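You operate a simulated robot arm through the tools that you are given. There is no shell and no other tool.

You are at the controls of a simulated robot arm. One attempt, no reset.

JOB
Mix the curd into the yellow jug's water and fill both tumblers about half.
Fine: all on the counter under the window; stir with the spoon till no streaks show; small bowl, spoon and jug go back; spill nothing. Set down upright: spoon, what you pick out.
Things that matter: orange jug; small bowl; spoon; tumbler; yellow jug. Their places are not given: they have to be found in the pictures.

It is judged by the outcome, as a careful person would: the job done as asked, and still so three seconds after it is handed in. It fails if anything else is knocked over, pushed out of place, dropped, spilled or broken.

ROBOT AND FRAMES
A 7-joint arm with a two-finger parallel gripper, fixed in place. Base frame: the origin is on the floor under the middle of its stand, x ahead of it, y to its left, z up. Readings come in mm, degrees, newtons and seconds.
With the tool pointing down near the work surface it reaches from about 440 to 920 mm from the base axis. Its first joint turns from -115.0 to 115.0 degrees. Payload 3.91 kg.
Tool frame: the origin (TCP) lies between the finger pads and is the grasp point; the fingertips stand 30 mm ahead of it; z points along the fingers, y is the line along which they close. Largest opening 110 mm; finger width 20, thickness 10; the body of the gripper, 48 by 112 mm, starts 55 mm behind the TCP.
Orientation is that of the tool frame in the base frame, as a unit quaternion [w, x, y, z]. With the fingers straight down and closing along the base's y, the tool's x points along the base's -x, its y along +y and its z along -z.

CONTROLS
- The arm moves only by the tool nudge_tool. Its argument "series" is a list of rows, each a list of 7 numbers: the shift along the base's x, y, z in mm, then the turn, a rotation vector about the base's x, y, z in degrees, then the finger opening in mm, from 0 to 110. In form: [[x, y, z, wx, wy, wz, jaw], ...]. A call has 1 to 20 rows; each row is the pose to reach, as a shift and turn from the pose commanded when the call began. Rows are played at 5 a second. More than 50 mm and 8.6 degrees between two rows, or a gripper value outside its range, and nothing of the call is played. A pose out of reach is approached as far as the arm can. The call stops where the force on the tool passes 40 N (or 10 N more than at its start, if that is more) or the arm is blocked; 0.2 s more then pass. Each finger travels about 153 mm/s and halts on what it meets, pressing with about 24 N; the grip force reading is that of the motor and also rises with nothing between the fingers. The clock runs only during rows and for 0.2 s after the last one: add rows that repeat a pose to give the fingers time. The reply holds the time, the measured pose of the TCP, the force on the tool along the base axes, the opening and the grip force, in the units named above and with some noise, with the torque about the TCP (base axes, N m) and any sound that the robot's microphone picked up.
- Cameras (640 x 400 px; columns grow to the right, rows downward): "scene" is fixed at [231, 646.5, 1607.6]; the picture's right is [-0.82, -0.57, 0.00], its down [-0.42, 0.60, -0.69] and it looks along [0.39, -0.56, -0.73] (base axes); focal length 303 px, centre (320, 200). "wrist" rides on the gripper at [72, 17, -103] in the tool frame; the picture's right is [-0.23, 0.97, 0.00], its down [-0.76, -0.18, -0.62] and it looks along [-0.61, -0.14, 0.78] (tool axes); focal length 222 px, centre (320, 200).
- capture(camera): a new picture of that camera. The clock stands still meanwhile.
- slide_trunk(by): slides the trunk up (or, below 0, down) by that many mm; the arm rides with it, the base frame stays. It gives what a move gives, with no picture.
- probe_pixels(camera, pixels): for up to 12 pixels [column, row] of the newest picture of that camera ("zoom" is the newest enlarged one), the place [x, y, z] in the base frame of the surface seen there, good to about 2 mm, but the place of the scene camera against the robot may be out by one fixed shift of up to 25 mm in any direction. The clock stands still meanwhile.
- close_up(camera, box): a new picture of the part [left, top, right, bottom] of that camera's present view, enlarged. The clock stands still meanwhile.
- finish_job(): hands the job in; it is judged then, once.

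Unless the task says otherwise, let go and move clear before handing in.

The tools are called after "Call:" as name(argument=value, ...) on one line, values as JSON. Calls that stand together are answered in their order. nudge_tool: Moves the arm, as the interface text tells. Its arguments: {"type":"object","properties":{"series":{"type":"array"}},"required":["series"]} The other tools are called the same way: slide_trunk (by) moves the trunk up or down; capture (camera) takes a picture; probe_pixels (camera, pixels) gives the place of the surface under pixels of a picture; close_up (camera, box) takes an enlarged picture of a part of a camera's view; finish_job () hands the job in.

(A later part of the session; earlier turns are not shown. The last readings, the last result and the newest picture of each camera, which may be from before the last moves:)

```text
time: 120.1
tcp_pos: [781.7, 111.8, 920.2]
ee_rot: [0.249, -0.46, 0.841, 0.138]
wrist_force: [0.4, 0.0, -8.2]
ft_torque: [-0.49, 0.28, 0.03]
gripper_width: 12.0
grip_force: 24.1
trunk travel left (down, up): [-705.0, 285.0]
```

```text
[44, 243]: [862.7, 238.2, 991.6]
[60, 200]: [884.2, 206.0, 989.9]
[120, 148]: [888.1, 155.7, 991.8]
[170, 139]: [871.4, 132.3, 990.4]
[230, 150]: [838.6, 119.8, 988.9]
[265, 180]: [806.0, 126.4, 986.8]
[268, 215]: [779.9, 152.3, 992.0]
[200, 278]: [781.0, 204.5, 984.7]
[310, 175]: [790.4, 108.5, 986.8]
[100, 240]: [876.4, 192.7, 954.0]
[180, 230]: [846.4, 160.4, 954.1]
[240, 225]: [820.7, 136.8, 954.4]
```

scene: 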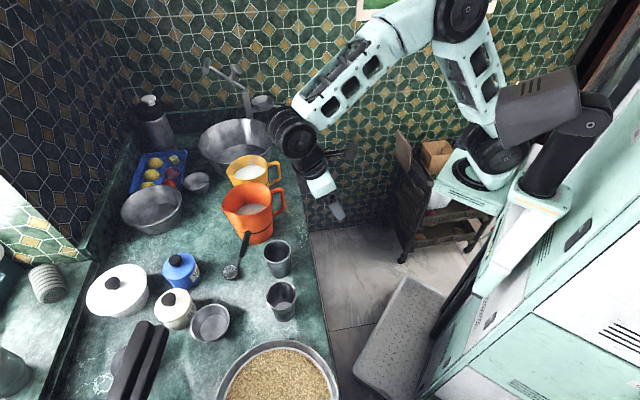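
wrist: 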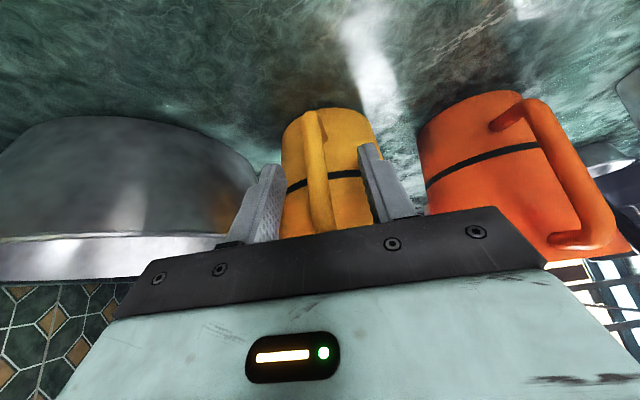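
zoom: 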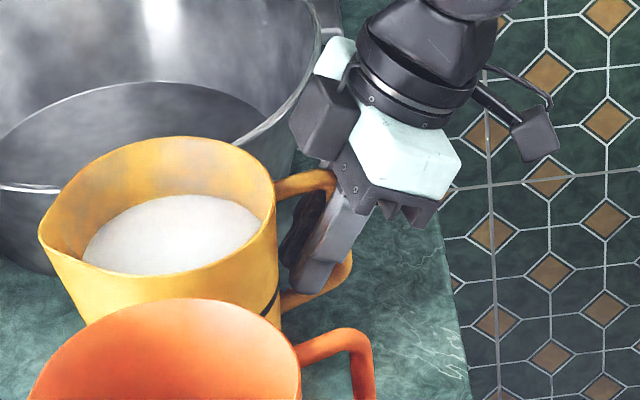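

The jug is fully lifted and level (rim 5 mm higher all round). I'll raise it smoothly to clear the orange jug and check again.

Call:
nudge_tool(series=[[0, 0, 3, 0, 0, 0, 2], [0, 0, 8, 0, 0, 0, 2], [0, 0, 15, 0, 0, 0, 2], [0, 0, 23, 0, 0, 0, 2], [0, 0, 32, 0, 0, 0, 2], [0, 0, 41, 0, 0, 0, 2], [0, 0, 50, 0, 0, 0, 2], [0, 0, 57, 0, 0, 0, 2], [0, 0, 62, 0, 0, 0, 2], [0, 0, 65, 0, 0, 0, 2], [0, 0, 65, 0, 0, 0, 2]])

Call:
close_up(camera="scene", box=[220, 100, 320, 200])

Call:
close_up(camera="wrist", box=[200, 90, 440, 250])

```text
time: 122.5
tcp_pos: [780.4, 110.2, 985.4]
ee_rot: [0.249, -0.46, 0.841, 0.138]
wrist_force: [0.0, -0.6, -7.2]
ft_torque: [-0.45, 0.27, -0.01]
gripper_width: 11.7
grip_force: 23.9
trunk travel left (down, up): [-705.0, 285.0]
```

```text
4.00 times, centred on (270, 150) of scene
```

zoom: 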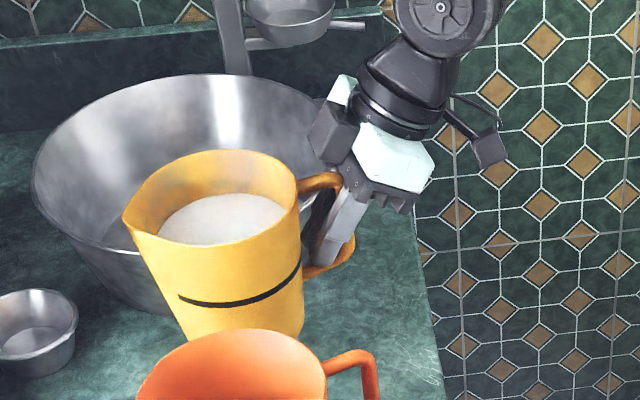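

```text
2.50 times, centred on (320, 170) of wrist
```

zoom: 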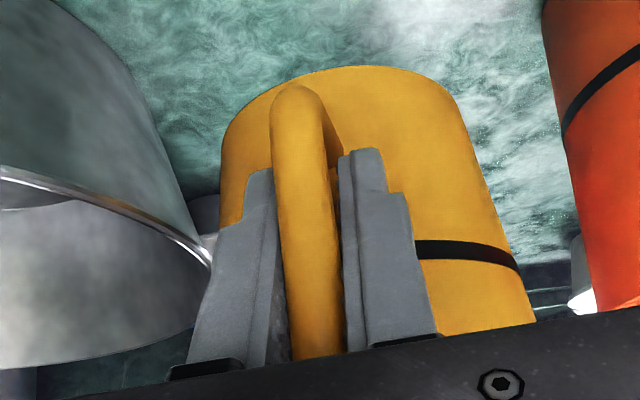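

The jug holds firmly with no slip. I'll continue up another 120 mm to pass above the orange jug.

Call:
nudge_tool(series=[[0, 0, 4, 0, 0, 0, 2], [0, 0, 12, 0, 0, 0, 2], [0, 0, 22, 0, 0, 0, 2], [0, 0, 33, 0, 0, 0, 2], [0, 0, 44, 0, 0, 0, 2], [0, 0, 55, 0, 0, 0, 2], [0, 0, 66, 0, 0, 0, 2], [0, 0, 77, 0, 0, 0, 2], [0, 0, 88, 0, 0, 0, 2], [0, 0, 99, 0, 0, 0, 2], [0, 0, 109, 0, 0, 0, 2], [0, 0, 116, 0, 0, 0, 2], [0, 0, 120, 0, 0, 0, 2], [0, 0, 120, 0, 0, 0, 2]])

Call:
capture(camera="scene")

```text
time: 125.5
tcp_pos: [779.6, 110.3, 1106.0]
ee_rot: [0.248, -0.46, 0.841, 0.138]
wrist_force: [0.9, -0.6, -7.1]
ft_torque: [-0.42, 0.26, -0.04]
gripper_width: 11.7
grip_force: 23.6
trunk travel left (down, up): [-705.0, 285.0]
```

```text
taken
```

scene: 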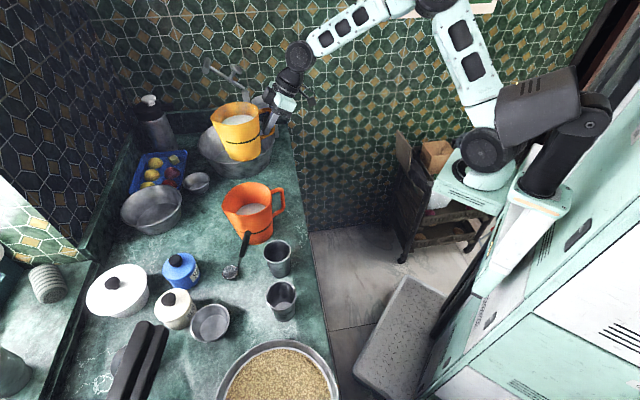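

The jug is high and level. I'll carry it smoothly towards the robot side of tumbler B.

Call:
nudge_tool(series=[[-4.8, 1.5, 0, 0, 0, 0, 2], [-13.4, 4.1, 0, 0, 0, 0, 2], [-24.9, 7.6, 0, 0, 0, 0, 2], [-40.2, 12.3, 0, 0, 0, 0, 2], [-56.4, 17.3, 0, 0, 0, 0, 2], [-72.7, 22.3, 0, 0, 0, 0, 2], [-88.9, 27.3, 0, 0, 0, 0, 2], [-105.2, 32.3, 0, 0, 0, 0, 2], [-121.4, 37.3, 0, 0, 0, 0, 2], [-137.7, 42.3, 0, 0, 0, 0, 2], [-153.9, 47.3, 0, 0, 0, 0, 2], [-170.2, 52.3, 0, 0, 0, 0, 2], [-186.4, 57.3, 0, 0, 0, 0, 2], [-202.7, 62.3, 0, 0, 0, 0, 2], [-218.9, 67.3, 0, 0, 0, 0, 2], [-235.2, 72.3, 0, 0, 0, 0, 2], [-250.5, 77, 0, 0, 0, 0, 2], [-263.9, 81.1, 0, 0, 0, 0, 2], [-274.4, 84.4, 0, 0, 0, 0, 2], [-280, 86.1, 0, 0, 0, 0, 2]])

Call:
capture(camera="scene")

```text
time: 129.7
tcp_pos: [500.3, 196.8, 1105.8]
ee_rot: [0.249, -0.46, 0.841, 0.138]
wrist_force: [0.6, -0.3, -7.1]
ft_torque: [-0.44, 0.27, 0.0]
gripper_width: 11.9
grip_force: 24.2
trunk travel left (down, up): [-705.0, 285.0]
```

```text
taken
```

scene: 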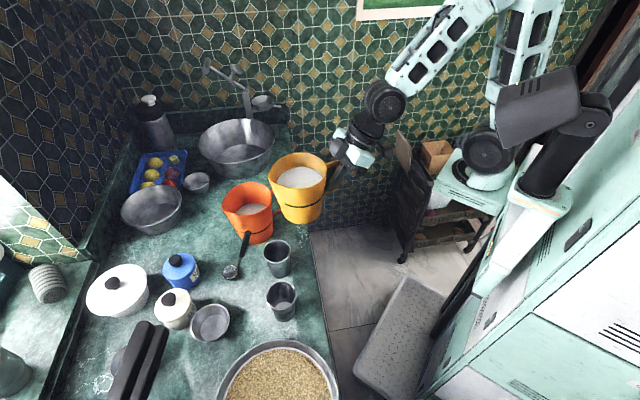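

The jug hangs near tumbler B. I'll enlarge and probe the spout, rim and tumbler to get the exact spout position relative to the tool.

Call:
close_up(camera="scene", box=[250, 140, 350, 290])

Call:
probe_pixels(camera="scene", pixels=[[269, 182], [270, 175], [282, 158], [300, 152], [320, 158], [326, 166], [318, 185], [300, 193], [300, 175], [285, 180], [312, 172], [278, 243]])

```text
2.67 times, centred on (300, 215) of scene
```

zoom: 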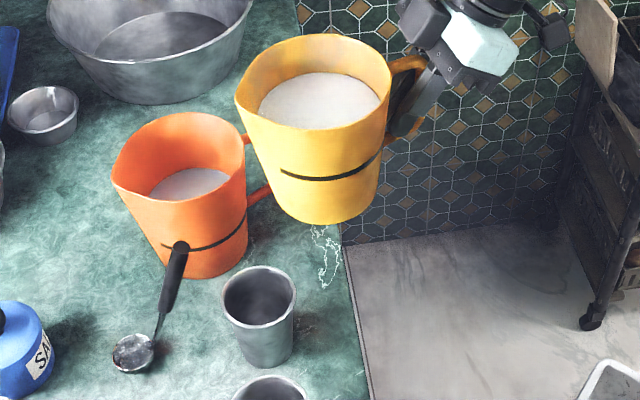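

```text
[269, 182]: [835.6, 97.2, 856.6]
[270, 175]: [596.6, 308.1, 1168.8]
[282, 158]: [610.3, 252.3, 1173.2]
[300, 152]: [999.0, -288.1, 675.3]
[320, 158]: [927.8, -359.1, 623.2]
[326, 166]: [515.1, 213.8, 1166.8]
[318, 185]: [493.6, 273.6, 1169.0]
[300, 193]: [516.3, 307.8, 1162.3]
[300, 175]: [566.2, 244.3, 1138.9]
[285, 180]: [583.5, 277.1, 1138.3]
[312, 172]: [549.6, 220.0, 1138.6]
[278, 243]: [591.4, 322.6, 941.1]
```

Call:
probe_pixels(camera="zoom", pixels=[[239, 100], [242, 106], [246, 112], [245, 85], [260, 60], [300, 40], [350, 40], [385, 60], [388, 90], [350, 120], [260, 293], [258, 272]])

```text
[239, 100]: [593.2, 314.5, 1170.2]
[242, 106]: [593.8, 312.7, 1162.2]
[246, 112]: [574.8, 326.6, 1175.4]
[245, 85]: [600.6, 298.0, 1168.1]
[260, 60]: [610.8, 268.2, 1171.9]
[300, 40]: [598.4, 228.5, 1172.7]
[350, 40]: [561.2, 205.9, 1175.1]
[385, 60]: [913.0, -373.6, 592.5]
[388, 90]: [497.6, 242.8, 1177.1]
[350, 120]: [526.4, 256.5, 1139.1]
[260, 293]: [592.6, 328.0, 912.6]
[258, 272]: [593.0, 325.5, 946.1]
```

The spout lip measures about 148 mm ahead of and 52 mm above the tool point, matching my model. I'll start tilting to 20° (no flow expected before ~29°) while bringing the lip above tumbler B.

Call:
nudge_tool(series=[[-2.9, 1.3, -5, -1.68, 1.08, 0, 2], [-5.7, 2.6, -12, -3.37, 2.16, 0, 2], [-8.6, 3.8, -22, -5.05, 3.24, 0, 2], [-11.4, 5.1, -33, -6.73, 4.32, 0, 2], [-14.3, 6.4, -44, -8.42, 5.4, 0, 2], [-17.2, 7.7, -55, -10.1, 6.48, 0, 2], [-20, 9, -66, -11.8, 7.56, 0, 2], [-22.9, 10.2, -77, -13.5, 8.64, 0, 2], [-25.7, 11.5, -87, -15.1, 9.72, 0, 2], [-28.6, 12.8, -94, -16.8, 10.8, 0, 2], [-28.6, 12.8, -94, -16.8, 10.8, 0, 2]])

Call:
close_up(camera="scene", box=[230, 180, 350, 300])

Call:
close_up(camera="wrist", box=[160, 50, 480, 250])

```text
time: 132.1
tcp_pos: [472.2, 208.7, 1011.0]
ee_rot: [0.1, -0.476, 0.872, 0.056]
wrist_force: [0.0, 0.2, -6.8]
ft_torque: [-0.36, 0.24, 0.01]
gripper_width: 11.9
grip_force: 24.0
trunk travel left (down, up): [-705.0, 285.0]
```

```text
3.33 times, centred on (290, 240) of scene
```

zoom: 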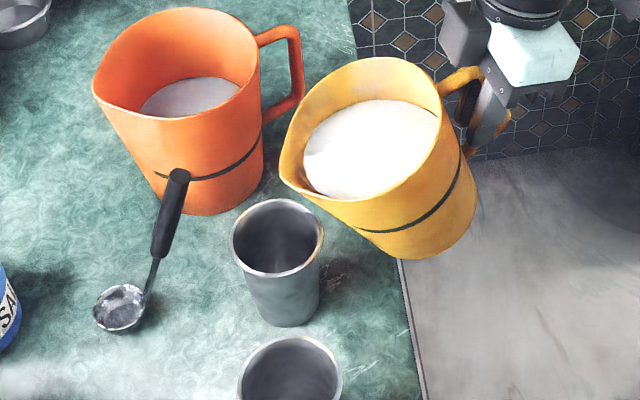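

```text
2.00 times, centred on (320, 150) of wrist
```

zoom: 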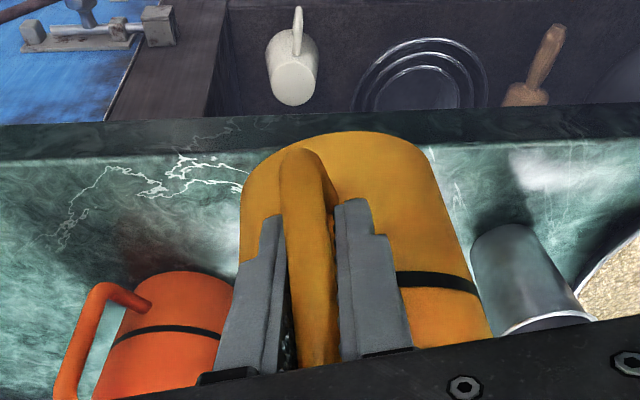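

The jug is at 20° and the liquid hasn't reached the lip. I'll probe the spout lip against tumbler B's rim.

Call:
close_up(camera="scene", box=[230, 180, 350, 300])

Call:
probe_pixels(camera="zoom", pixels=[[281, 165], [282, 180], [290, 190], [285, 150], [233, 240], [278, 200], [322, 235], [275, 272], [320, 150], [380, 140], [310, 165], [425, 120]])

```text
3.33 times, centred on (290, 240) of scene
```

zoom: 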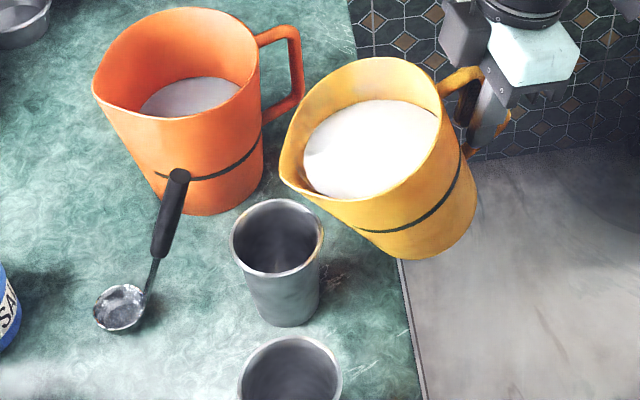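

```text
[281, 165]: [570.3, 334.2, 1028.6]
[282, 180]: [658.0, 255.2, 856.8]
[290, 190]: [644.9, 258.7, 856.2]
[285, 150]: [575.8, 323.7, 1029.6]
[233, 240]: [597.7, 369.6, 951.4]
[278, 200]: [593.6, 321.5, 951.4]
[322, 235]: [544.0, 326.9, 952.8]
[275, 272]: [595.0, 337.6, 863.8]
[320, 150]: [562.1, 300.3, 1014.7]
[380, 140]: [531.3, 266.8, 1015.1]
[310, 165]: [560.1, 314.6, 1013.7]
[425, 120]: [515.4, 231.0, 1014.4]
```

The lip is about 14 mm short of tumbler B's centre and slightly to the right. I'll correct sideways, lower to about 38 mm above the rim and tilt to 26°, just before flow.

Call:
nudge_tool(series=[[-0.6, 0.6, -4, -1.01, 0.65, 0, 2], [-1.2, 1.2, -8, -2.02, 1.3, 0, 2], [-1.8, 1.8, -12, -3.03, 1.94, 0, 2], [-2.4, 2.4, -16, -4.04, 2.6, 0, 2], [-3, 2.9, -19, -5.05, 3.24, 0, 2], [-3, 2.9, -19, -5.05, 3.24, 0, 2]])

Call:
close_up(camera="scene", box=[230, 190, 330, 290])

```text
time: 133.5
tcp_pos: [468.2, 210.9, 992.5]
ee_rot: [0.055, -0.479, 0.876, 0.031]
wrist_force: [-1.1, -0.6, -7.0]
ft_torque: [-0.36, 0.23, -0.03]
gripper_width: 11.6
grip_force: 24.1
trunk travel left (down, up): [-705.0, 285.0]
```

```text
4.00 times, centred on (280, 240) of scene
```

zoom: 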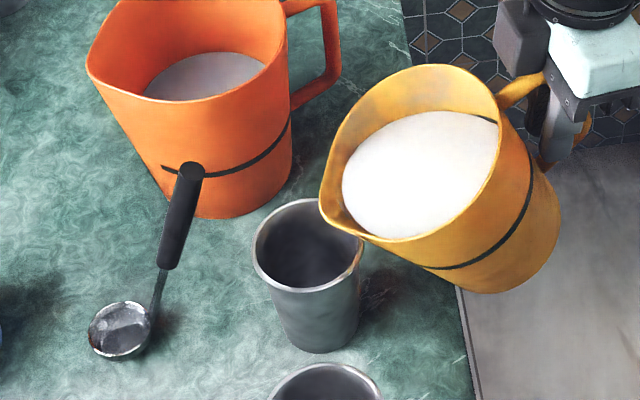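

The spout lip (zoom (322,205)) projects about 10 mm short of tumbler B's centre. Since the stream will carry outward, I'll pull back 10 mm, lower 13 mm, and then tilt slowly to 32°.

Call:
nudge_tool(series=[[-2.7, -4.2, 0, 0, 0, 0, 2], [-5.4, -8.4, -6, 0, 0, 0, 2], [-5.4, -8.4, -12, 0, 0, 0, 2], [-5.2, -8.1, -10, -0.84, 0.54, 0, 2], [-5.0, -7.8, -7, -1.68, 1.08, 0, 2], [-4.8, -7.4, -5, -2.52, 1.62, 0, 2], [-4.5, -7.0, -2, -3.37, 2.16, 0, 2], [-4.2, -6.6, 1, -4.21, 2.7, 0, 2], [-3.9, -6.1, 4, -5.05, 3.24, 0, 2], [-3.9, -6.1, 4, -5.05, 3.24, 0, 2]])

Call:
close_up(camera="scene", box=[230, 190, 330, 290])

```text
time: 135.7
tcp_pos: [465.9, 204.8, 995.6]
ee_rot: [0.007, -0.479, 0.878, 0.006]
wrist_force: [-0.2, 0.6, -7.1]
ft_torque: [-0.29, 0.22, 0.01]
gripper_width: 11.8
grip_force: 23.8
trunk travel left (down, up): [-705.0, 285.0]
```

```text
4.00 times, centred on (280, 240) of scene
```

zoom: 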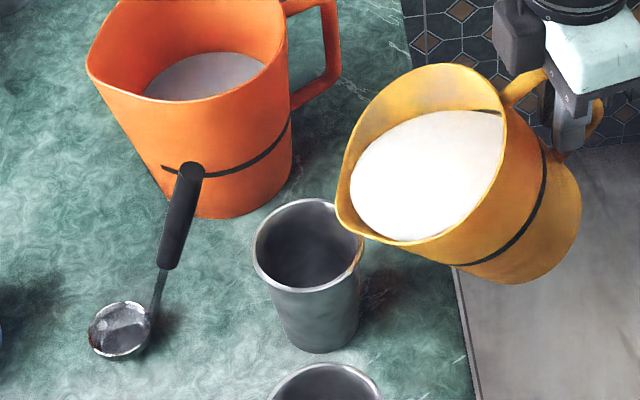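

No flow yet at 32°; the liquid is close to the lip. I'll continue at half a degree per step to 36°.

Call:
nudge_tool(series=[[0.2, 0.3, 1.3, -0.42, 0.27, 0, 2], [0.4, 0.6, 2.7, -0.84, 0.54, 0, 2], [0.5, 0.8, 4, -1.26, 0.81, 0, 2], [0.7, 1.1, 5.4, -1.68, 1.08, 0, 2], [0.9, 1.4, 6.7, -2.1, 1.35, 0, 2], [1.1, 1.7, 8, -2.52, 1.62, 0, 2], [1.1, 1.7, 8, -2.52, 1.62, 0, 2]])

Call:
close_up(camera="scene", box=[230, 190, 330, 290])

```text
time: 137.3
tcp_pos: [467.0, 206.7, 1004.0]
ee_rot: [-0.015, -0.479, 0.878, -0.006]
wrist_force: [0.7, 0.2, -7.4]
ft_torque: [-0.33, 0.17, -0.01]
gripper_width: 12.0
grip_force: 24.2
trunk travel left (down, up): [-705.0, 285.0]
```

```text
4.00 times, centred on (280, 240) of scene
```

zoom: 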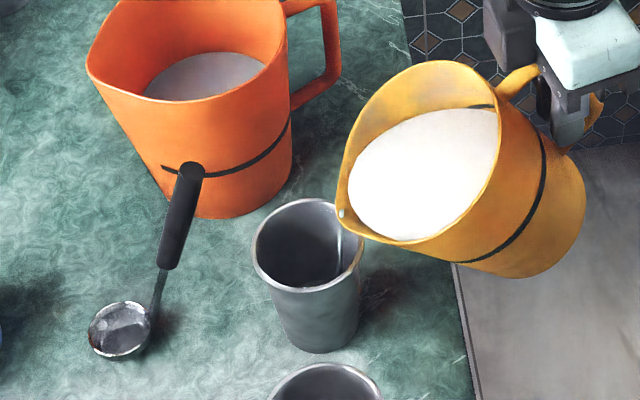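

A thin stream now falls from (340,215) straight into tumbler B, about 10 mm inside the near rim. I'll nudge 4 mm forward and tilt gently on to 38°.

Call:
nudge_tool(series=[[1.2, 1.9, 1.3, -0.42, 0.27, 0, 2], [2.6, 4.0, 2.6, -0.84, 0.54, 0, 2], [2.8, 4.3, 3.9, -1.26, 0.81, 0, 2], [3.0, 4.7, 5.2, -1.68, 1.08, 0, 2], [3.2, 5.0, 6.5, -2.1, 1.35, 0, 2], [3.5, 5.4, 7.8, -2.52, 1.62, 0, 2]])

Call:
close_up(camera="scene", box=[230, 190, 330, 290])

```text
time: 138.7
tcp_pos: [469.2, 213.3, 1011.6]
ee_rot: [-0.038, -0.479, 0.877, -0.019]
wrist_force: [0.3, -0.5, -6.6]
ft_torque: [-0.25, 0.14, -0.01]
gripper_width: 11.6
grip_force: 24.8
trunk travel left (down, up): [-705.0, 285.0]
```

```text
4.00 times, centred on (280, 240) of scene
```

zoom: 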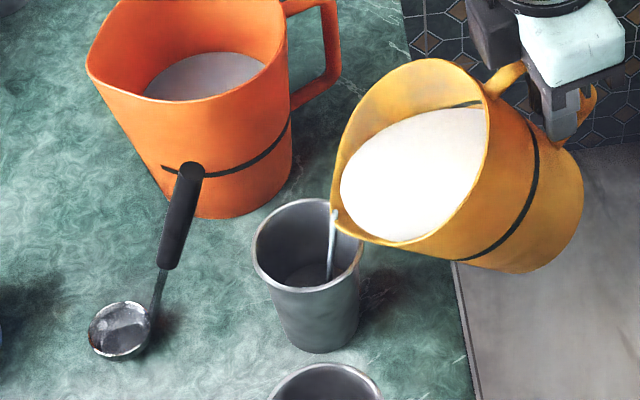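

The stream lands well inside. I'll tilt one more degree and hold about a second, then check the level.

Call:
nudge_tool(series=[[0.2, 0.3, 1.3, -0.42, 0.27, 0, 2], [0.5, 0.7, 2.6, -0.84, 0.54, 0, 2], [0.5, 0.7, 2.6, -0.84, 0.54, 0, 2], [0.5, 0.7, 2.6, -0.84, 0.54, 0, 2], [0.5, 0.7, 2.6, -0.84, 0.54, 0, 2], [0.5, 0.7, 2.6, -0.84, 0.54, 0, 2]])

Call:
close_up(camera="scene", box=[230, 190, 330, 290])

Call:
probe_pixels(camera="zoom", pixels=[[300, 275], [290, 265], [310, 265], [320, 270], [300, 255], [285, 245]])

```text
time: 140.1
tcp_pos: [470.6, 213.3, 1014.7]
ee_rot: [-0.045, -0.479, 0.876, -0.023]
wrist_force: [-0.1, -0.7, -6.3]
ft_torque: [-0.26, 0.17, 0.03]
gripper_width: 11.7
grip_force: 24.2
trunk travel left (down, up): [-705.0, 285.0]
```

```text
4.00 times, centred on (280, 240) of scene
```

zoom: 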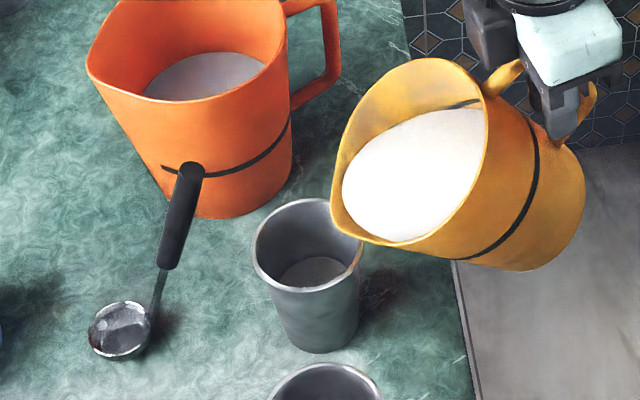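

```text
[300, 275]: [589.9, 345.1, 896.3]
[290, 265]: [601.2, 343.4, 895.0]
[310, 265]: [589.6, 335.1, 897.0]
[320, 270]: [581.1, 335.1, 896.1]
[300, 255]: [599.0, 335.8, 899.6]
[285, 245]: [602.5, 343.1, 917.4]
```

The flow has settled; the level in tumbler B reads 896 (true ≈879), about 40 % of the inside height. I'll tilt another 1.5° and hold to bring it to half.

Call:
nudge_tool(series=[[0.2, 0.3, 1.3, -0.42, 0.27, 0, 2], [0.5, 0.7, 2.6, -0.84, 0.54, 0, 2], [0.7, 1.0, 3.9, -1.26, 0.81, 0, 2], [0.7, 1.0, 3.9, -1.26, 0.81, 0, 2], [0.7, 1.0, 3.9, -1.26, 0.81, 0, 2], [0.7, 1.0, 3.9, -1.26, 0.81, 0, 2], [0.7, 1.0, 3.9, -1.26, 0.81, 0, 2], [0.7, 1.0, 3.9, -1.26, 0.81, 0, 2]])

Call:
close_up(camera="scene", box=[230, 190, 330, 290])

Call:
probe_pixels(camera="zoom", pixels=[[300, 275], [290, 265], [310, 265], [320, 270], [300, 255], [285, 245]])

```text
time: 141.9
tcp_pos: [470.6, 213.4, 1017.7]
ee_rot: [-0.057, -0.477, 0.876, -0.029]
wrist_force: [0.3, -0.8, -6.3]
ft_torque: [-0.19, 0.12, -0.03]
gripper_width: 11.5
grip_force: 23.7
trunk travel left (down, up): [-705.0, 285.0]
```

```text
4.00 times, centred on (280, 240) of scene
```

zoom: 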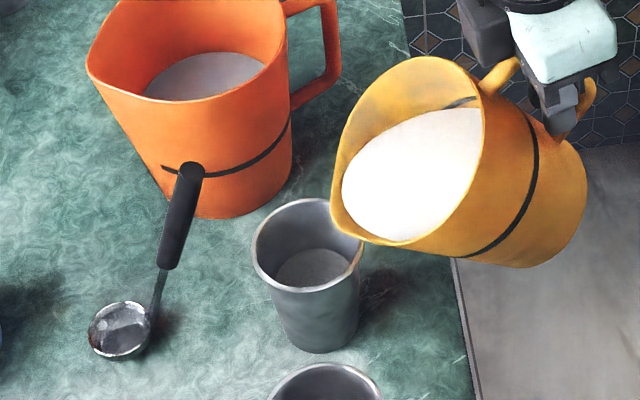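

```text
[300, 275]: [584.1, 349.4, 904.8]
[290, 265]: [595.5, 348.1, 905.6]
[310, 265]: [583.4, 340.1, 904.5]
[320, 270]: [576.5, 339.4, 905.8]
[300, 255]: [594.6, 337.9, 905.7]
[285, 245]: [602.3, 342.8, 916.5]
```

Level is now ≈888 (49 % of height, a bit less by volume). A further 0.5° will make it about half by either measure.

Call:
nudge_tool(series=[[0.1, 0.2, 0.7, -0.21, 0.14, 0, 2], [0.2, 0.3, 1.3, -0.46, 0.3, 0, 2], [0.2, 0.3, 1.3, -0.46, 0.3, 0, 2], [0.2, 0.3, 1.3, -0.46, 0.3, 0, 2], [0.2, 0.3, 1.3, -0.46, 0.3, 0, 2], [0.2, 0.3, 1.3, -0.46, 0.3, 0, 2]])

Call:
close_up(camera="scene", box=[230, 190, 330, 290])

Call:
probe_pixels(camera="zoom", pixels=[[300, 275], [290, 265], [310, 265], [320, 270], [300, 255]])

```text
time: 143.3
tcp_pos: [471.3, 213.8, 1019.7]
ee_rot: [-0.061, -0.478, 0.876, -0.032]
wrist_force: [-0.5, 1.3, -6.0]
ft_torque: [-0.24, 0.11, 0.0]
gripper_width: 11.6
grip_force: 23.9
trunk travel left (down, up): [-705.0, 285.0]
```

```text
4.00 times, centred on (280, 240) of scene
```

zoom: 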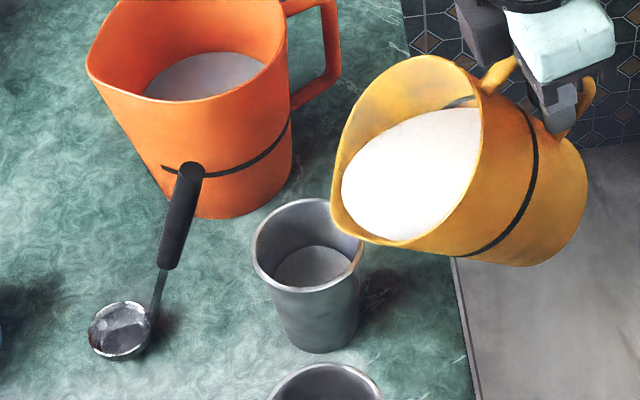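

```text
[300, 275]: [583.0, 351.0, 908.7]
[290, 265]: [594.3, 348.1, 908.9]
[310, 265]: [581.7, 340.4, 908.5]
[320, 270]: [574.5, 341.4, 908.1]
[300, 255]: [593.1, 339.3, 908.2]
```

Tumbler B is at ≈891.5 (about half). I'll tilt the jug back 13° over the tumbler so the lip stops cleanly, and rise.

Call:
nudge_tool(series=[[-0.6, -1, -3, 1.37, -0.88, 0, 2], [-1.3, -2, -5, 2.74, -1.76, 0, 2], [-1.9, -2.9, -6, 4.1, -2.63, 0, 2], [-2.5, -3.9, -4, 5.47, -3.51, 0, 2], [-3.1, -4.9, -1, 6.84, -4.39, 0, 2], [-3.8, -5.9, 3, 8.2, -5.27, 0, 2], [-4.4, -6.9, 7, 9.57, -6.14, 0, 2], [-5, -7.8, 12, 10.94, -7.02, 0, 2], [-5, -7.8, 15, 10.94, -7.02, 0, 2], [-5, -7.8, 15, 10.94, -7.02, 0, 2], [-5, -7.8, 15, 10.94, -7.02, 0, 2]])

Call:
close_up(camera="scene", box=[230, 190, 330, 290])

```text
time: 145.7
tcp_pos: [466.0, 206.0, 1035.4]
ee_rot: [0.038, -0.479, 0.877, 0.023]
wrist_force: [-0.2, 0.7, -5.9]
ft_torque: [-0.27, 0.2, 0.01]
gripper_width: 11.7
grip_force: 24.1
trunk travel left (down, up): [-705.0, 285.0]
```

```text
4.00 times, centred on (280, 240) of scene
```

zoom: 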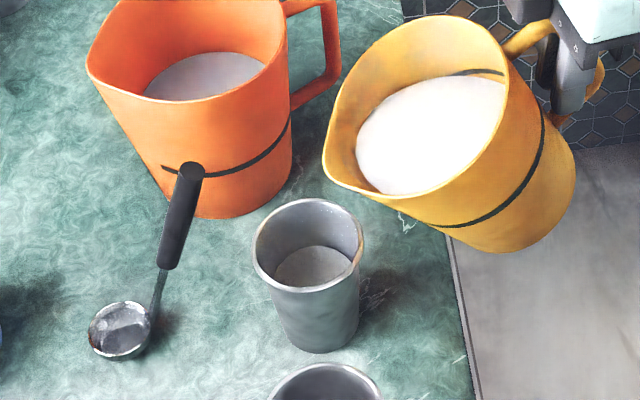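

Clean stop, no drips. Before moving to tumbler A, I'll measure the offset between the two tumblers in the same (scene) frame.

Call:
close_up(camera="scene", box=[240, 220, 340, 330])

Call:
probe_pixels(camera="zoom", pixels=[[213, 110], [262, 65], [310, 100], [262, 150], [220, 80], [300, 135], [225, 265], [275, 218], [330, 260], [280, 308], [235, 235], [318, 295]])

```text
3.64 times, centred on (290, 275) of scene
```

zoom: 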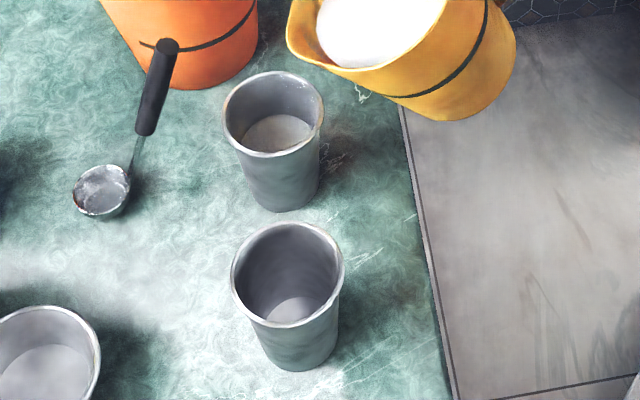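

```text
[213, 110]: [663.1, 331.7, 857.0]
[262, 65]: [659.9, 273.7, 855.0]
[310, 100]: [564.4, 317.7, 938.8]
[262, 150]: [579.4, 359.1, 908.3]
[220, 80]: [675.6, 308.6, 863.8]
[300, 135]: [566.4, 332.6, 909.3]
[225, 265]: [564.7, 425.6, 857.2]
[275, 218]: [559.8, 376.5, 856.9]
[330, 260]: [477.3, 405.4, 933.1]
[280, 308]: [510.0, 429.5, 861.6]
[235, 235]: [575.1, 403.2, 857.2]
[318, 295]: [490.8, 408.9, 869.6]
```

Call:
close_up(camera="scene", box=[260, 230, 300, 265])

Call:
close_up(camera="scene", box=[260, 275, 305, 325])

```text
11.43 times, centred on (280, 248) of scene
```

zoom: 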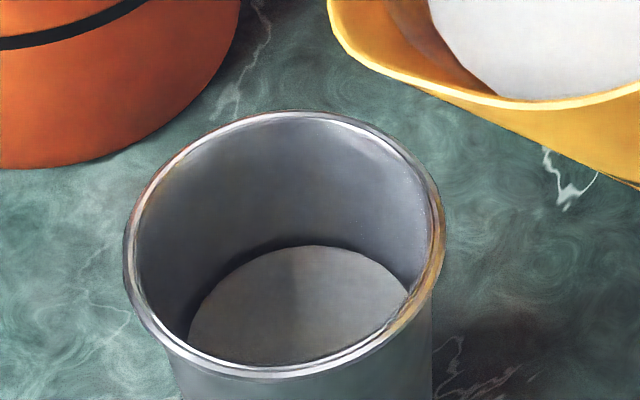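

```text
8.00 times, centred on (282, 300) of scene
```

zoom: 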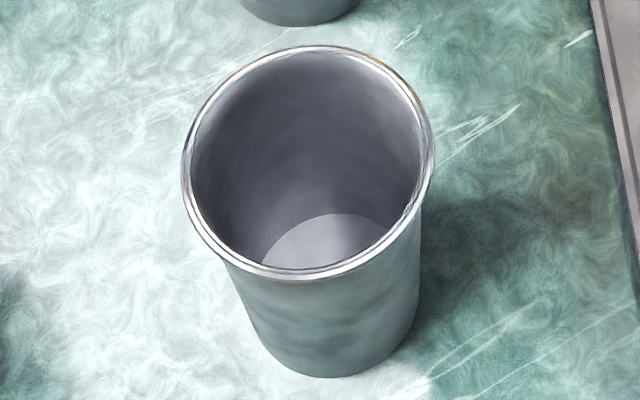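

Call:
probe_pixels(camera="zoom", pixels=[[187, 165], [215, 95], [300, 50], [390, 80], [428, 140], [405, 215], [320, 274], [225, 245], [330, 235]])

Call:
close_up(camera="scene", box=[260, 230, 300, 265])

Call:
probe_pixels(camera="zoom", pixels=[[130, 260], [170, 170], [270, 115], [370, 130], [437, 210], [410, 310], [290, 372], [180, 345], [300, 310]])

```text
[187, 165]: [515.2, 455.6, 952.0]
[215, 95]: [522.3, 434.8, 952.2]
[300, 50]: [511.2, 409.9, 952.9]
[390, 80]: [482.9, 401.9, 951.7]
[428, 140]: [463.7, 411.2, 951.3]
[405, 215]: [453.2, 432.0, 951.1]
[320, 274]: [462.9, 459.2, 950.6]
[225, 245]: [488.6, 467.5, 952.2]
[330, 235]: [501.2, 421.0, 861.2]
```

```text
11.43 times, centred on (280, 248) of scene
```

zoom: 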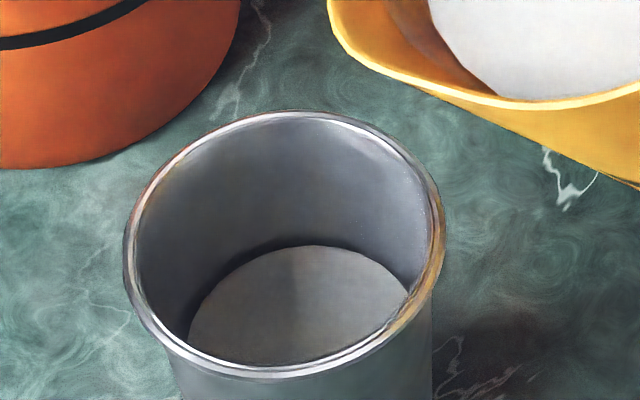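

```text
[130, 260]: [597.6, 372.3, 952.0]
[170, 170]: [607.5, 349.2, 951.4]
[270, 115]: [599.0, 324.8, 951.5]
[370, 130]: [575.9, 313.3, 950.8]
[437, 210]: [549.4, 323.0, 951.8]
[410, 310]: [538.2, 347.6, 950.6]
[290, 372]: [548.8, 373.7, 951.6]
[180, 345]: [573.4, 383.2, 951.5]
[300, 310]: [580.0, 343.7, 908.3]
```

Tumbler A's centre is (−86,+86) mm from B's. I'll shift the jug by that amount at this safe height.

Call:
nudge_tool(series=[[-4, 4, 5, 0, 0, 0, 2], [-13, 13, 8, 0, 0, 0, 2], [-24, 24, 8, 0, 0, 0, 2], [-36, 35.5, 8, 0, 0, 0, 2], [-48, 47.5, 8, 0, 0, 0, 2], [-60, 59.5, 8, 0, 0, 0, 2], [-72, 71, 5, 0, 0, 0, 2], [-81, 80, 2, 0, 0, 0, 2], [-87, 86, 0, 0, 0, 0, 2], [-87, 86, 0, 0, 0, 0, 2]])

Call:
close_up(camera="scene", box=[230, 220, 350, 340])

```text
time: 147.9
tcp_pos: [379.4, 292.9, 1035.0]
ee_rot: [0.037, -0.479, 0.877, 0.023]
wrist_force: [-0.4, 0.1, -5.4]
ft_torque: [-0.28, 0.15, 0.0]
gripper_width: 12.2
grip_force: 23.7
trunk travel left (down, up): [-705.0, 285.0]
```

```text
3.33 times, centred on (290, 280) of scene
```

zoom: 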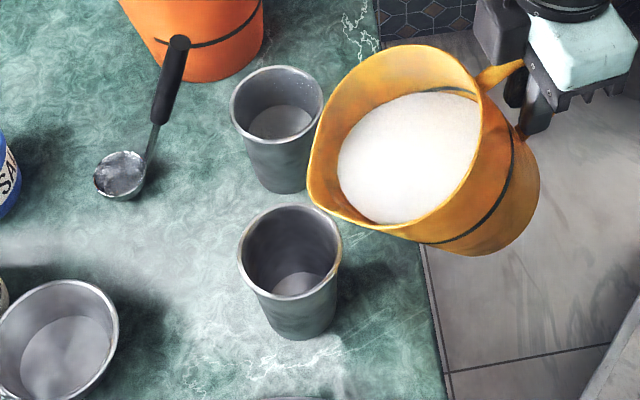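

The jug is positioned beyond tumbler A in the same relative pose. I'll tilt to 38° and lower the lip to about 27 mm above the rim.

Call:
nudge_tool(series=[[0.4, 0.5, -2, -0.84, 0.54, 0, 2], [0.7, 1, -4.5, -1.68, 1.08, 0, 2], [1.1, 1.5, -7, -2.52, 1.62, 0, 2], [1.4, 2, -9.5, -3.37, 2.16, 0, 2], [1.8, 2.5, -12, -4.21, 2.7, 0, 2], [2.2, 3, -14.5, -5.05, 3.24, 0, 2], [2.5, 3.5, -17, -5.89, 3.78, 0, 2], [2.9, 4, -19, -6.73, 4.32, 0, 2], [3.2, 4.5, -21, -7.57, 4.86, 0, 2], [3.6, 5, -23, -8.42, 5.4, 0, 2], [3.6, 5, -23, -8.42, 5.4, 0, 2]])

Call:
close_up(camera="scene", box=[230, 230, 330, 330])

```text
time: 150.3
tcp_pos: [382.9, 298.7, 1011.2]
ee_rot: [-0.038, -0.479, 0.877, -0.019]
wrist_force: [-0.2, -0.2, -5.4]
ft_torque: [-0.24, 0.15, -0.04]
gripper_width: 12.0
grip_force: 23.6
trunk travel left (down, up): [-705.0, 285.0]
```

```text
4.00 times, centred on (280, 280) of scene
```

zoom: 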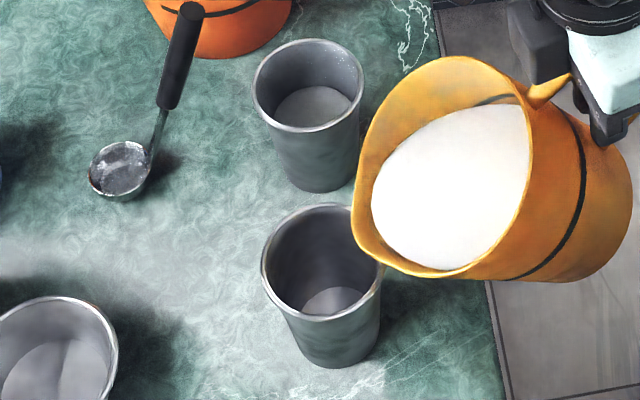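

The lip projects inside tumbler A, about 18 mm short of its centre, as before. I'll tilt on in half-degree steps to 42°.

Call:
nudge_tool(series=[[0.2, 0.4, 1.3, -0.42, 0.27, 0, 2], [0.5, 0.8, 2.6, -0.84, 0.54, 0, 2], [0.7, 1.2, 3.9, -1.26, 0.81, 0, 2], [1.0, 1.5, 5.2, -1.68, 1.08, 0, 2], [1.2, 1.9, 6.5, -2.1, 1.35, 0, 2], [1.5, 2.3, 7.7, -2.52, 1.62, 0, 2], [1.8, 2.8, 9, -2.95, 1.89, 0, 2], [2.1, 3.2, 10.3, -3.37, 2.16, 0, 2], [2.1, 3.2, 10.3, -3.37, 2.16, 0, 2]])

Call:
close_up(camera="scene", box=[230, 230, 330, 330])

```text
time: 152.3
tcp_pos: [385.5, 300.9, 1021.4]
ee_rot: [-0.069, -0.477, 0.875, -0.036]
wrist_force: [0.7, 0.4, -6.7]
ft_torque: [-0.19, 0.15, 0.04]
gripper_width: 11.9
grip_force: 23.2
trunk travel left (down, up): [-705.0, 285.0]
```

```text
4.00 times, centred on (280, 280) of scene
```

zoom: 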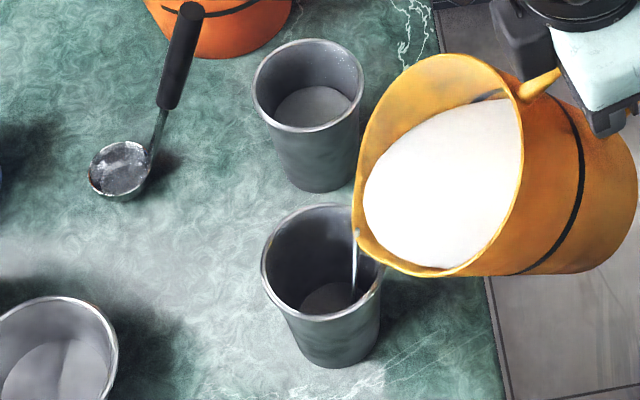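

The stream falls inside tumbler A at (355,290). I'll move forward 3 mm and go on to 44.5°.

Call:
nudge_tool(series=[[1.0, 1.6, 1.3, -0.42, 0.27, 0, 2], [2.1, 3.3, 2.5, -0.84, 0.54, 0, 2], [2.4, 3.8, 3.8, -1.26, 0.81, 0, 2], [2.7, 4.2, 5, -1.68, 1.08, 0, 2], [3.0, 4.6, 6.3, -2.1, 1.35, 0, 2], [3.0, 4.6, 6.3, -2.1, 1.35, 0, 2], [3.0, 4.6, 6.3, -2.1, 1.35, 0, 2], [3.0, 4.6, 6.3, -2.1, 1.35, 0, 2], [3.0, 4.6, 6.3, -2.1, 1.35, 0, 2], [3.0, 4.6, 6.3, -2.1, 1.35, 0, 2]])

Call:
close_up(camera="scene", box=[230, 230, 330, 330])

Call:
probe_pixels(camera="zoom", pixels=[[325, 295], [335, 290], [315, 285], [330, 280], [345, 285]])

```text
time: 154.5
tcp_pos: [386.9, 304.6, 1027.6]
ee_rot: [-0.088, -0.477, 0.873, -0.046]
wrist_force: [0.4, 0.2, -5.6]
ft_torque: [-0.19, 0.13, -0.01]
gripper_width: 11.8
grip_force: 24.2
trunk travel left (down, up): [-705.0, 285.0]
```

```text
4.00 times, centred on (280, 280) of scene
```

zoom: 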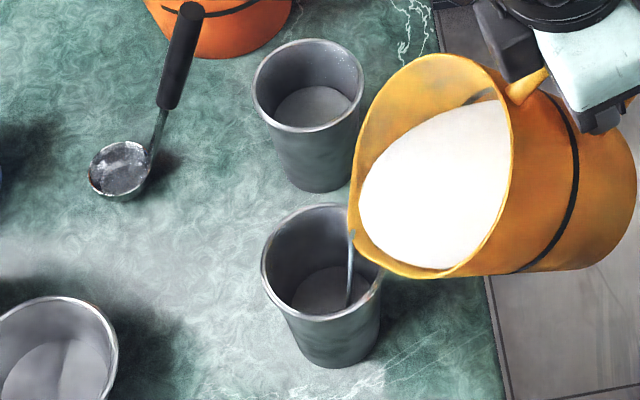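

```text
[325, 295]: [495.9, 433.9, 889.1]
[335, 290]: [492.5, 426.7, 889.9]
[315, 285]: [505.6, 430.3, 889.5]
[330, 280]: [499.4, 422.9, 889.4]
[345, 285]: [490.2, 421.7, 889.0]
```

Level in A is 889 (scene) and still rising; the target is about 908. I'll add 1° and hold.

Call:
nudge_tool(series=[[0.3, 0.4, 1.2, -0.42, 0.27, 0, 2], [0.6, 0.9, 2.5, -0.84, 0.54, 0, 2], [0.6, 0.9, 2.5, -0.84, 0.54, 0, 2], [0.6, 0.9, 2.5, -0.84, 0.54, 0, 2], [0.6, 0.9, 2.5, -0.84, 0.54, 0, 2], [0.6, 0.9, 2.5, -0.84, 0.54, 0, 2], [0.6, 0.9, 2.5, -0.84, 0.54, 0, 2]])

Call:
close_up(camera="scene", box=[230, 230, 330, 330])

Call:
probe_pixels(camera="zoom", pixels=[[325, 295], [335, 290], [315, 285], [330, 280], [345, 285]])

```text
time: 156.1
tcp_pos: [388.3, 307.1, 1031.1]
ee_rot: [-0.096, -0.476, 0.873, -0.051]
wrist_force: [0.0, 0.4, -6.0]
ft_torque: [-0.18, 0.12, -0.01]
gripper_width: 11.7
grip_force: 23.2
trunk travel left (down, up): [-705.0, 285.0]
```

```text
4.00 times, centred on (280, 280) of scene
```

zoom: 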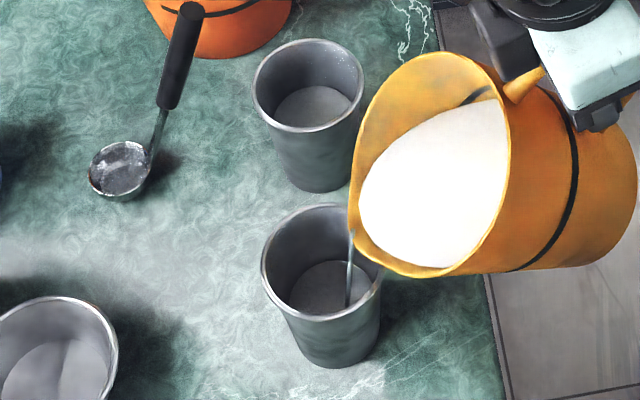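

```text
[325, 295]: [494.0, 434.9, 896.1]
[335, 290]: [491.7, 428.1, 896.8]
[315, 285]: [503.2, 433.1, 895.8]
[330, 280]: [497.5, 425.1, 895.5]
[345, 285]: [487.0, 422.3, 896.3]
```

Level 896 and still running. I'll hold another second.

Call:
nudge_tool(series=[[0, 0, 0, 0, 0, 0, 2], [0, 0, 0, 0, 0, 0, 2], [0, 0, 0, 0, 0, 0, 2], [0, 0, 0, 0, 0, 0, 2], [0, 0, 0, 0, 0, 0, 2]])

Call:
close_up(camera="scene", box=[230, 230, 330, 330])

Call:
probe_pixels(camera="zoom", pixels=[[325, 295], [335, 290], [315, 285], [330, 280], [345, 285]])

```text
time: 157.3
tcp_pos: [387.5, 307.7, 1030.9]
ee_rot: [-0.096, -0.477, 0.872, -0.05]
wrist_force: [-0.9, -0.9, -5.8]
ft_torque: [-0.19, 0.07, 0.01]
gripper_width: 11.7
grip_force: 23.9
trunk travel left (down, up): [-705.0, 285.0]
```

```text
4.00 times, centred on (280, 280) of scene
```

zoom: 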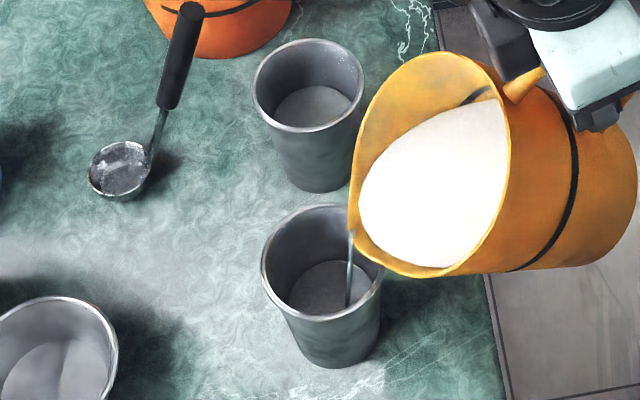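

```text
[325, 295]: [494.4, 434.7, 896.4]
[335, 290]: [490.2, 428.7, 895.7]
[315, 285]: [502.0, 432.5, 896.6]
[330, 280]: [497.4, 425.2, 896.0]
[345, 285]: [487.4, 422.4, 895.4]
```

The level holds at 896, so the flow has nearly stopped. I'll add 1.5° more.

Call:
nudge_tool(series=[[0.3, 0.4, 1.2, -0.42, 0.27, 0, 2], [0.6, 0.9, 2.5, -0.84, 0.54, 0, 2], [0.9, 1.4, 3.7, -1.26, 0.81, 0, 2], [0.9, 1.4, 3.7, -1.26, 0.81, 0, 2], [0.9, 1.4, 3.7, -1.26, 0.81, 0, 2], [0.9, 1.4, 3.7, -1.26, 0.81, 0, 2], [0.9, 1.4, 3.7, -1.26, 0.81, 0, 2], [0.9, 1.4, 3.7, -1.26, 0.81, 0, 2]])

Call:
close_up(camera="scene", box=[230, 230, 330, 330])

Call:
probe_pixels(camera="zoom", pixels=[[325, 295], [335, 290], [315, 285], [330, 280], [345, 285]])

```text
time: 159.1
tcp_pos: [388.4, 308.5, 1035.2]
ee_rot: [-0.107, -0.476, 0.871, -0.057]
wrist_force: [-1.4, -0.1, -6.7]
ft_torque: [-0.16, 0.08, -0.01]
gripper_width: 12.0
grip_force: 24.2
trunk travel left (down, up): [-705.0, 285.0]
```

```text
4.00 times, centred on (280, 280) of scene
```

zoom: 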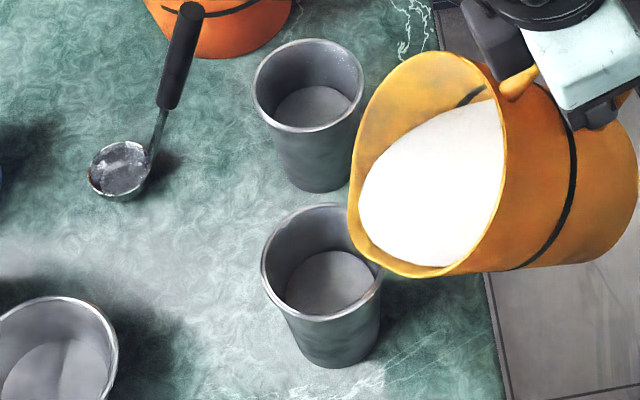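

```text
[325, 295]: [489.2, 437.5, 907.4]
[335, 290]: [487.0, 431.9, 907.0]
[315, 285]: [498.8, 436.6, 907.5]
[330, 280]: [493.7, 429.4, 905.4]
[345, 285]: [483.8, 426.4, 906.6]
```

Tumbler A now reads 907 (B 908.5): both about half. I'll tilt back over the tumbler and rise.

Call:
nudge_tool(series=[[-0.9, -1.4, -3, 1.47, -0.95, 0, 2], [-1.8, -2.8, -5, 2.95, -1.89, 0, 2], [-2.7, -4.2, -6, 4.43, -2.84, 0, 2], [-3.6, -5.6, -4, 5.9, -3.78, 0, 2], [-4.5, -7.1, 0, 7.38, -4.73, 0, 2], [-5.4, -8.5, 6, 8.85, -5.67, 0, 2], [-6.3, -9.9, 13, 10.3, -6.6, 0, 2], [-7.2, -11.3, 20, 11.8, -7.56, 0, 2], [-7.2, -11.3, 24, 11.8, -7.56, 0, 2], [-7.2, -11.3, 24, 11.8, -7.56, 0, 2], [-7.2, -11.3, 24, 11.8, -7.56, 0, 2]])

Call:
close_up(camera="scene", box=[230, 220, 350, 340])

```text
time: 161.5
tcp_pos: [379.8, 297.1, 1058.6]
ee_rot: [-0.001, -0.48, 0.877, 0.002]
wrist_force: [-0.5, 0.2, -5.9]
ft_torque: [-0.23, 0.12, -0.02]
gripper_width: 11.7
grip_force: 24.2
trunk travel left (down, up): [-705.0, 285.0]
```

```text
3.33 times, centred on (290, 280) of scene
```

zoom: 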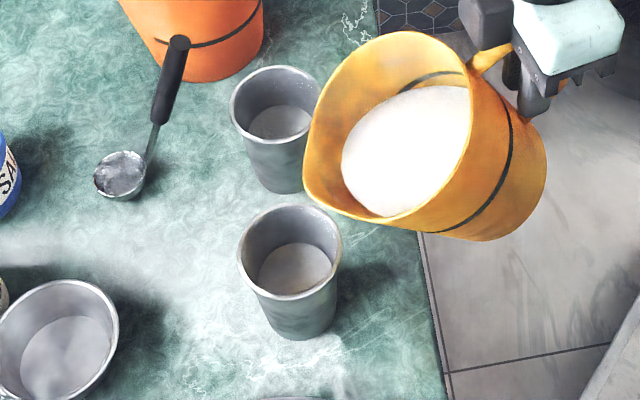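

Both tumblers are filled and the jug drips nothing. I'll return the jug upright while retreating from the tumblers and rising.

Call:
nudge_tool(series=[[0, -4, 10, 1.5, -1.0, 0, 2], [0, -10, 20, 3.5, -2.24, 0, 2], [5, -18, 28, 6, -3.84, 0, 2], [14, -27, 34, 8.6, -5.5, 0, 2], [26, -36, 39, 11.2, -7.2, 0, 2], [40, -46, 43, 13.8, -8.8, 0, 2], [55, -56, 46, 16.4, -10.5, 0, 2], [70, -66, 47, 19, -12.2, 0, 2], [85, -76, 47, 21.5, -13.8, 0, 2], [98, -86, 47, 23.8, -15.2, 0, 2], [109, -94, 47, 25.8, -16.5, 0, 2], [116, -99, 47, 27.2, -17.4, 0, 2], [120, -100, 47, 27.8, -17.8, 0, 2], [120, -100, 47, 27.8, -17.8, 0, 2]])

Call:
capture(camera="scene")

```text
time: 164.5
tcp_pos: [503.3, 195.7, 1105.4]
ee_rot: [0.249, -0.46, 0.841, 0.138]
wrist_force: [0.3, 0.1, -5.5]
ft_torque: [-0.33, 0.25, -0.02]
gripper_width: 11.7
grip_force: 23.4
trunk travel left (down, up): [-705.0, 285.0]
```

```text
taken
```

scene: 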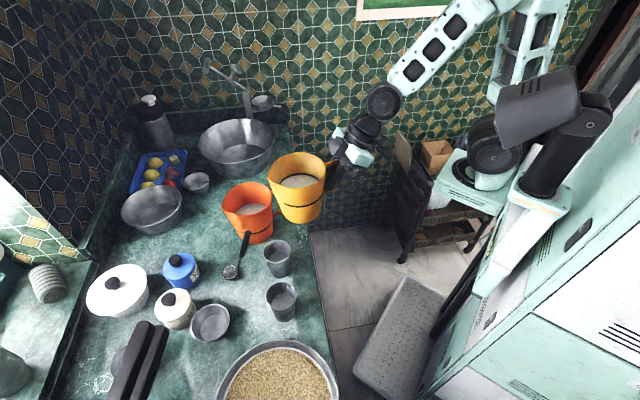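

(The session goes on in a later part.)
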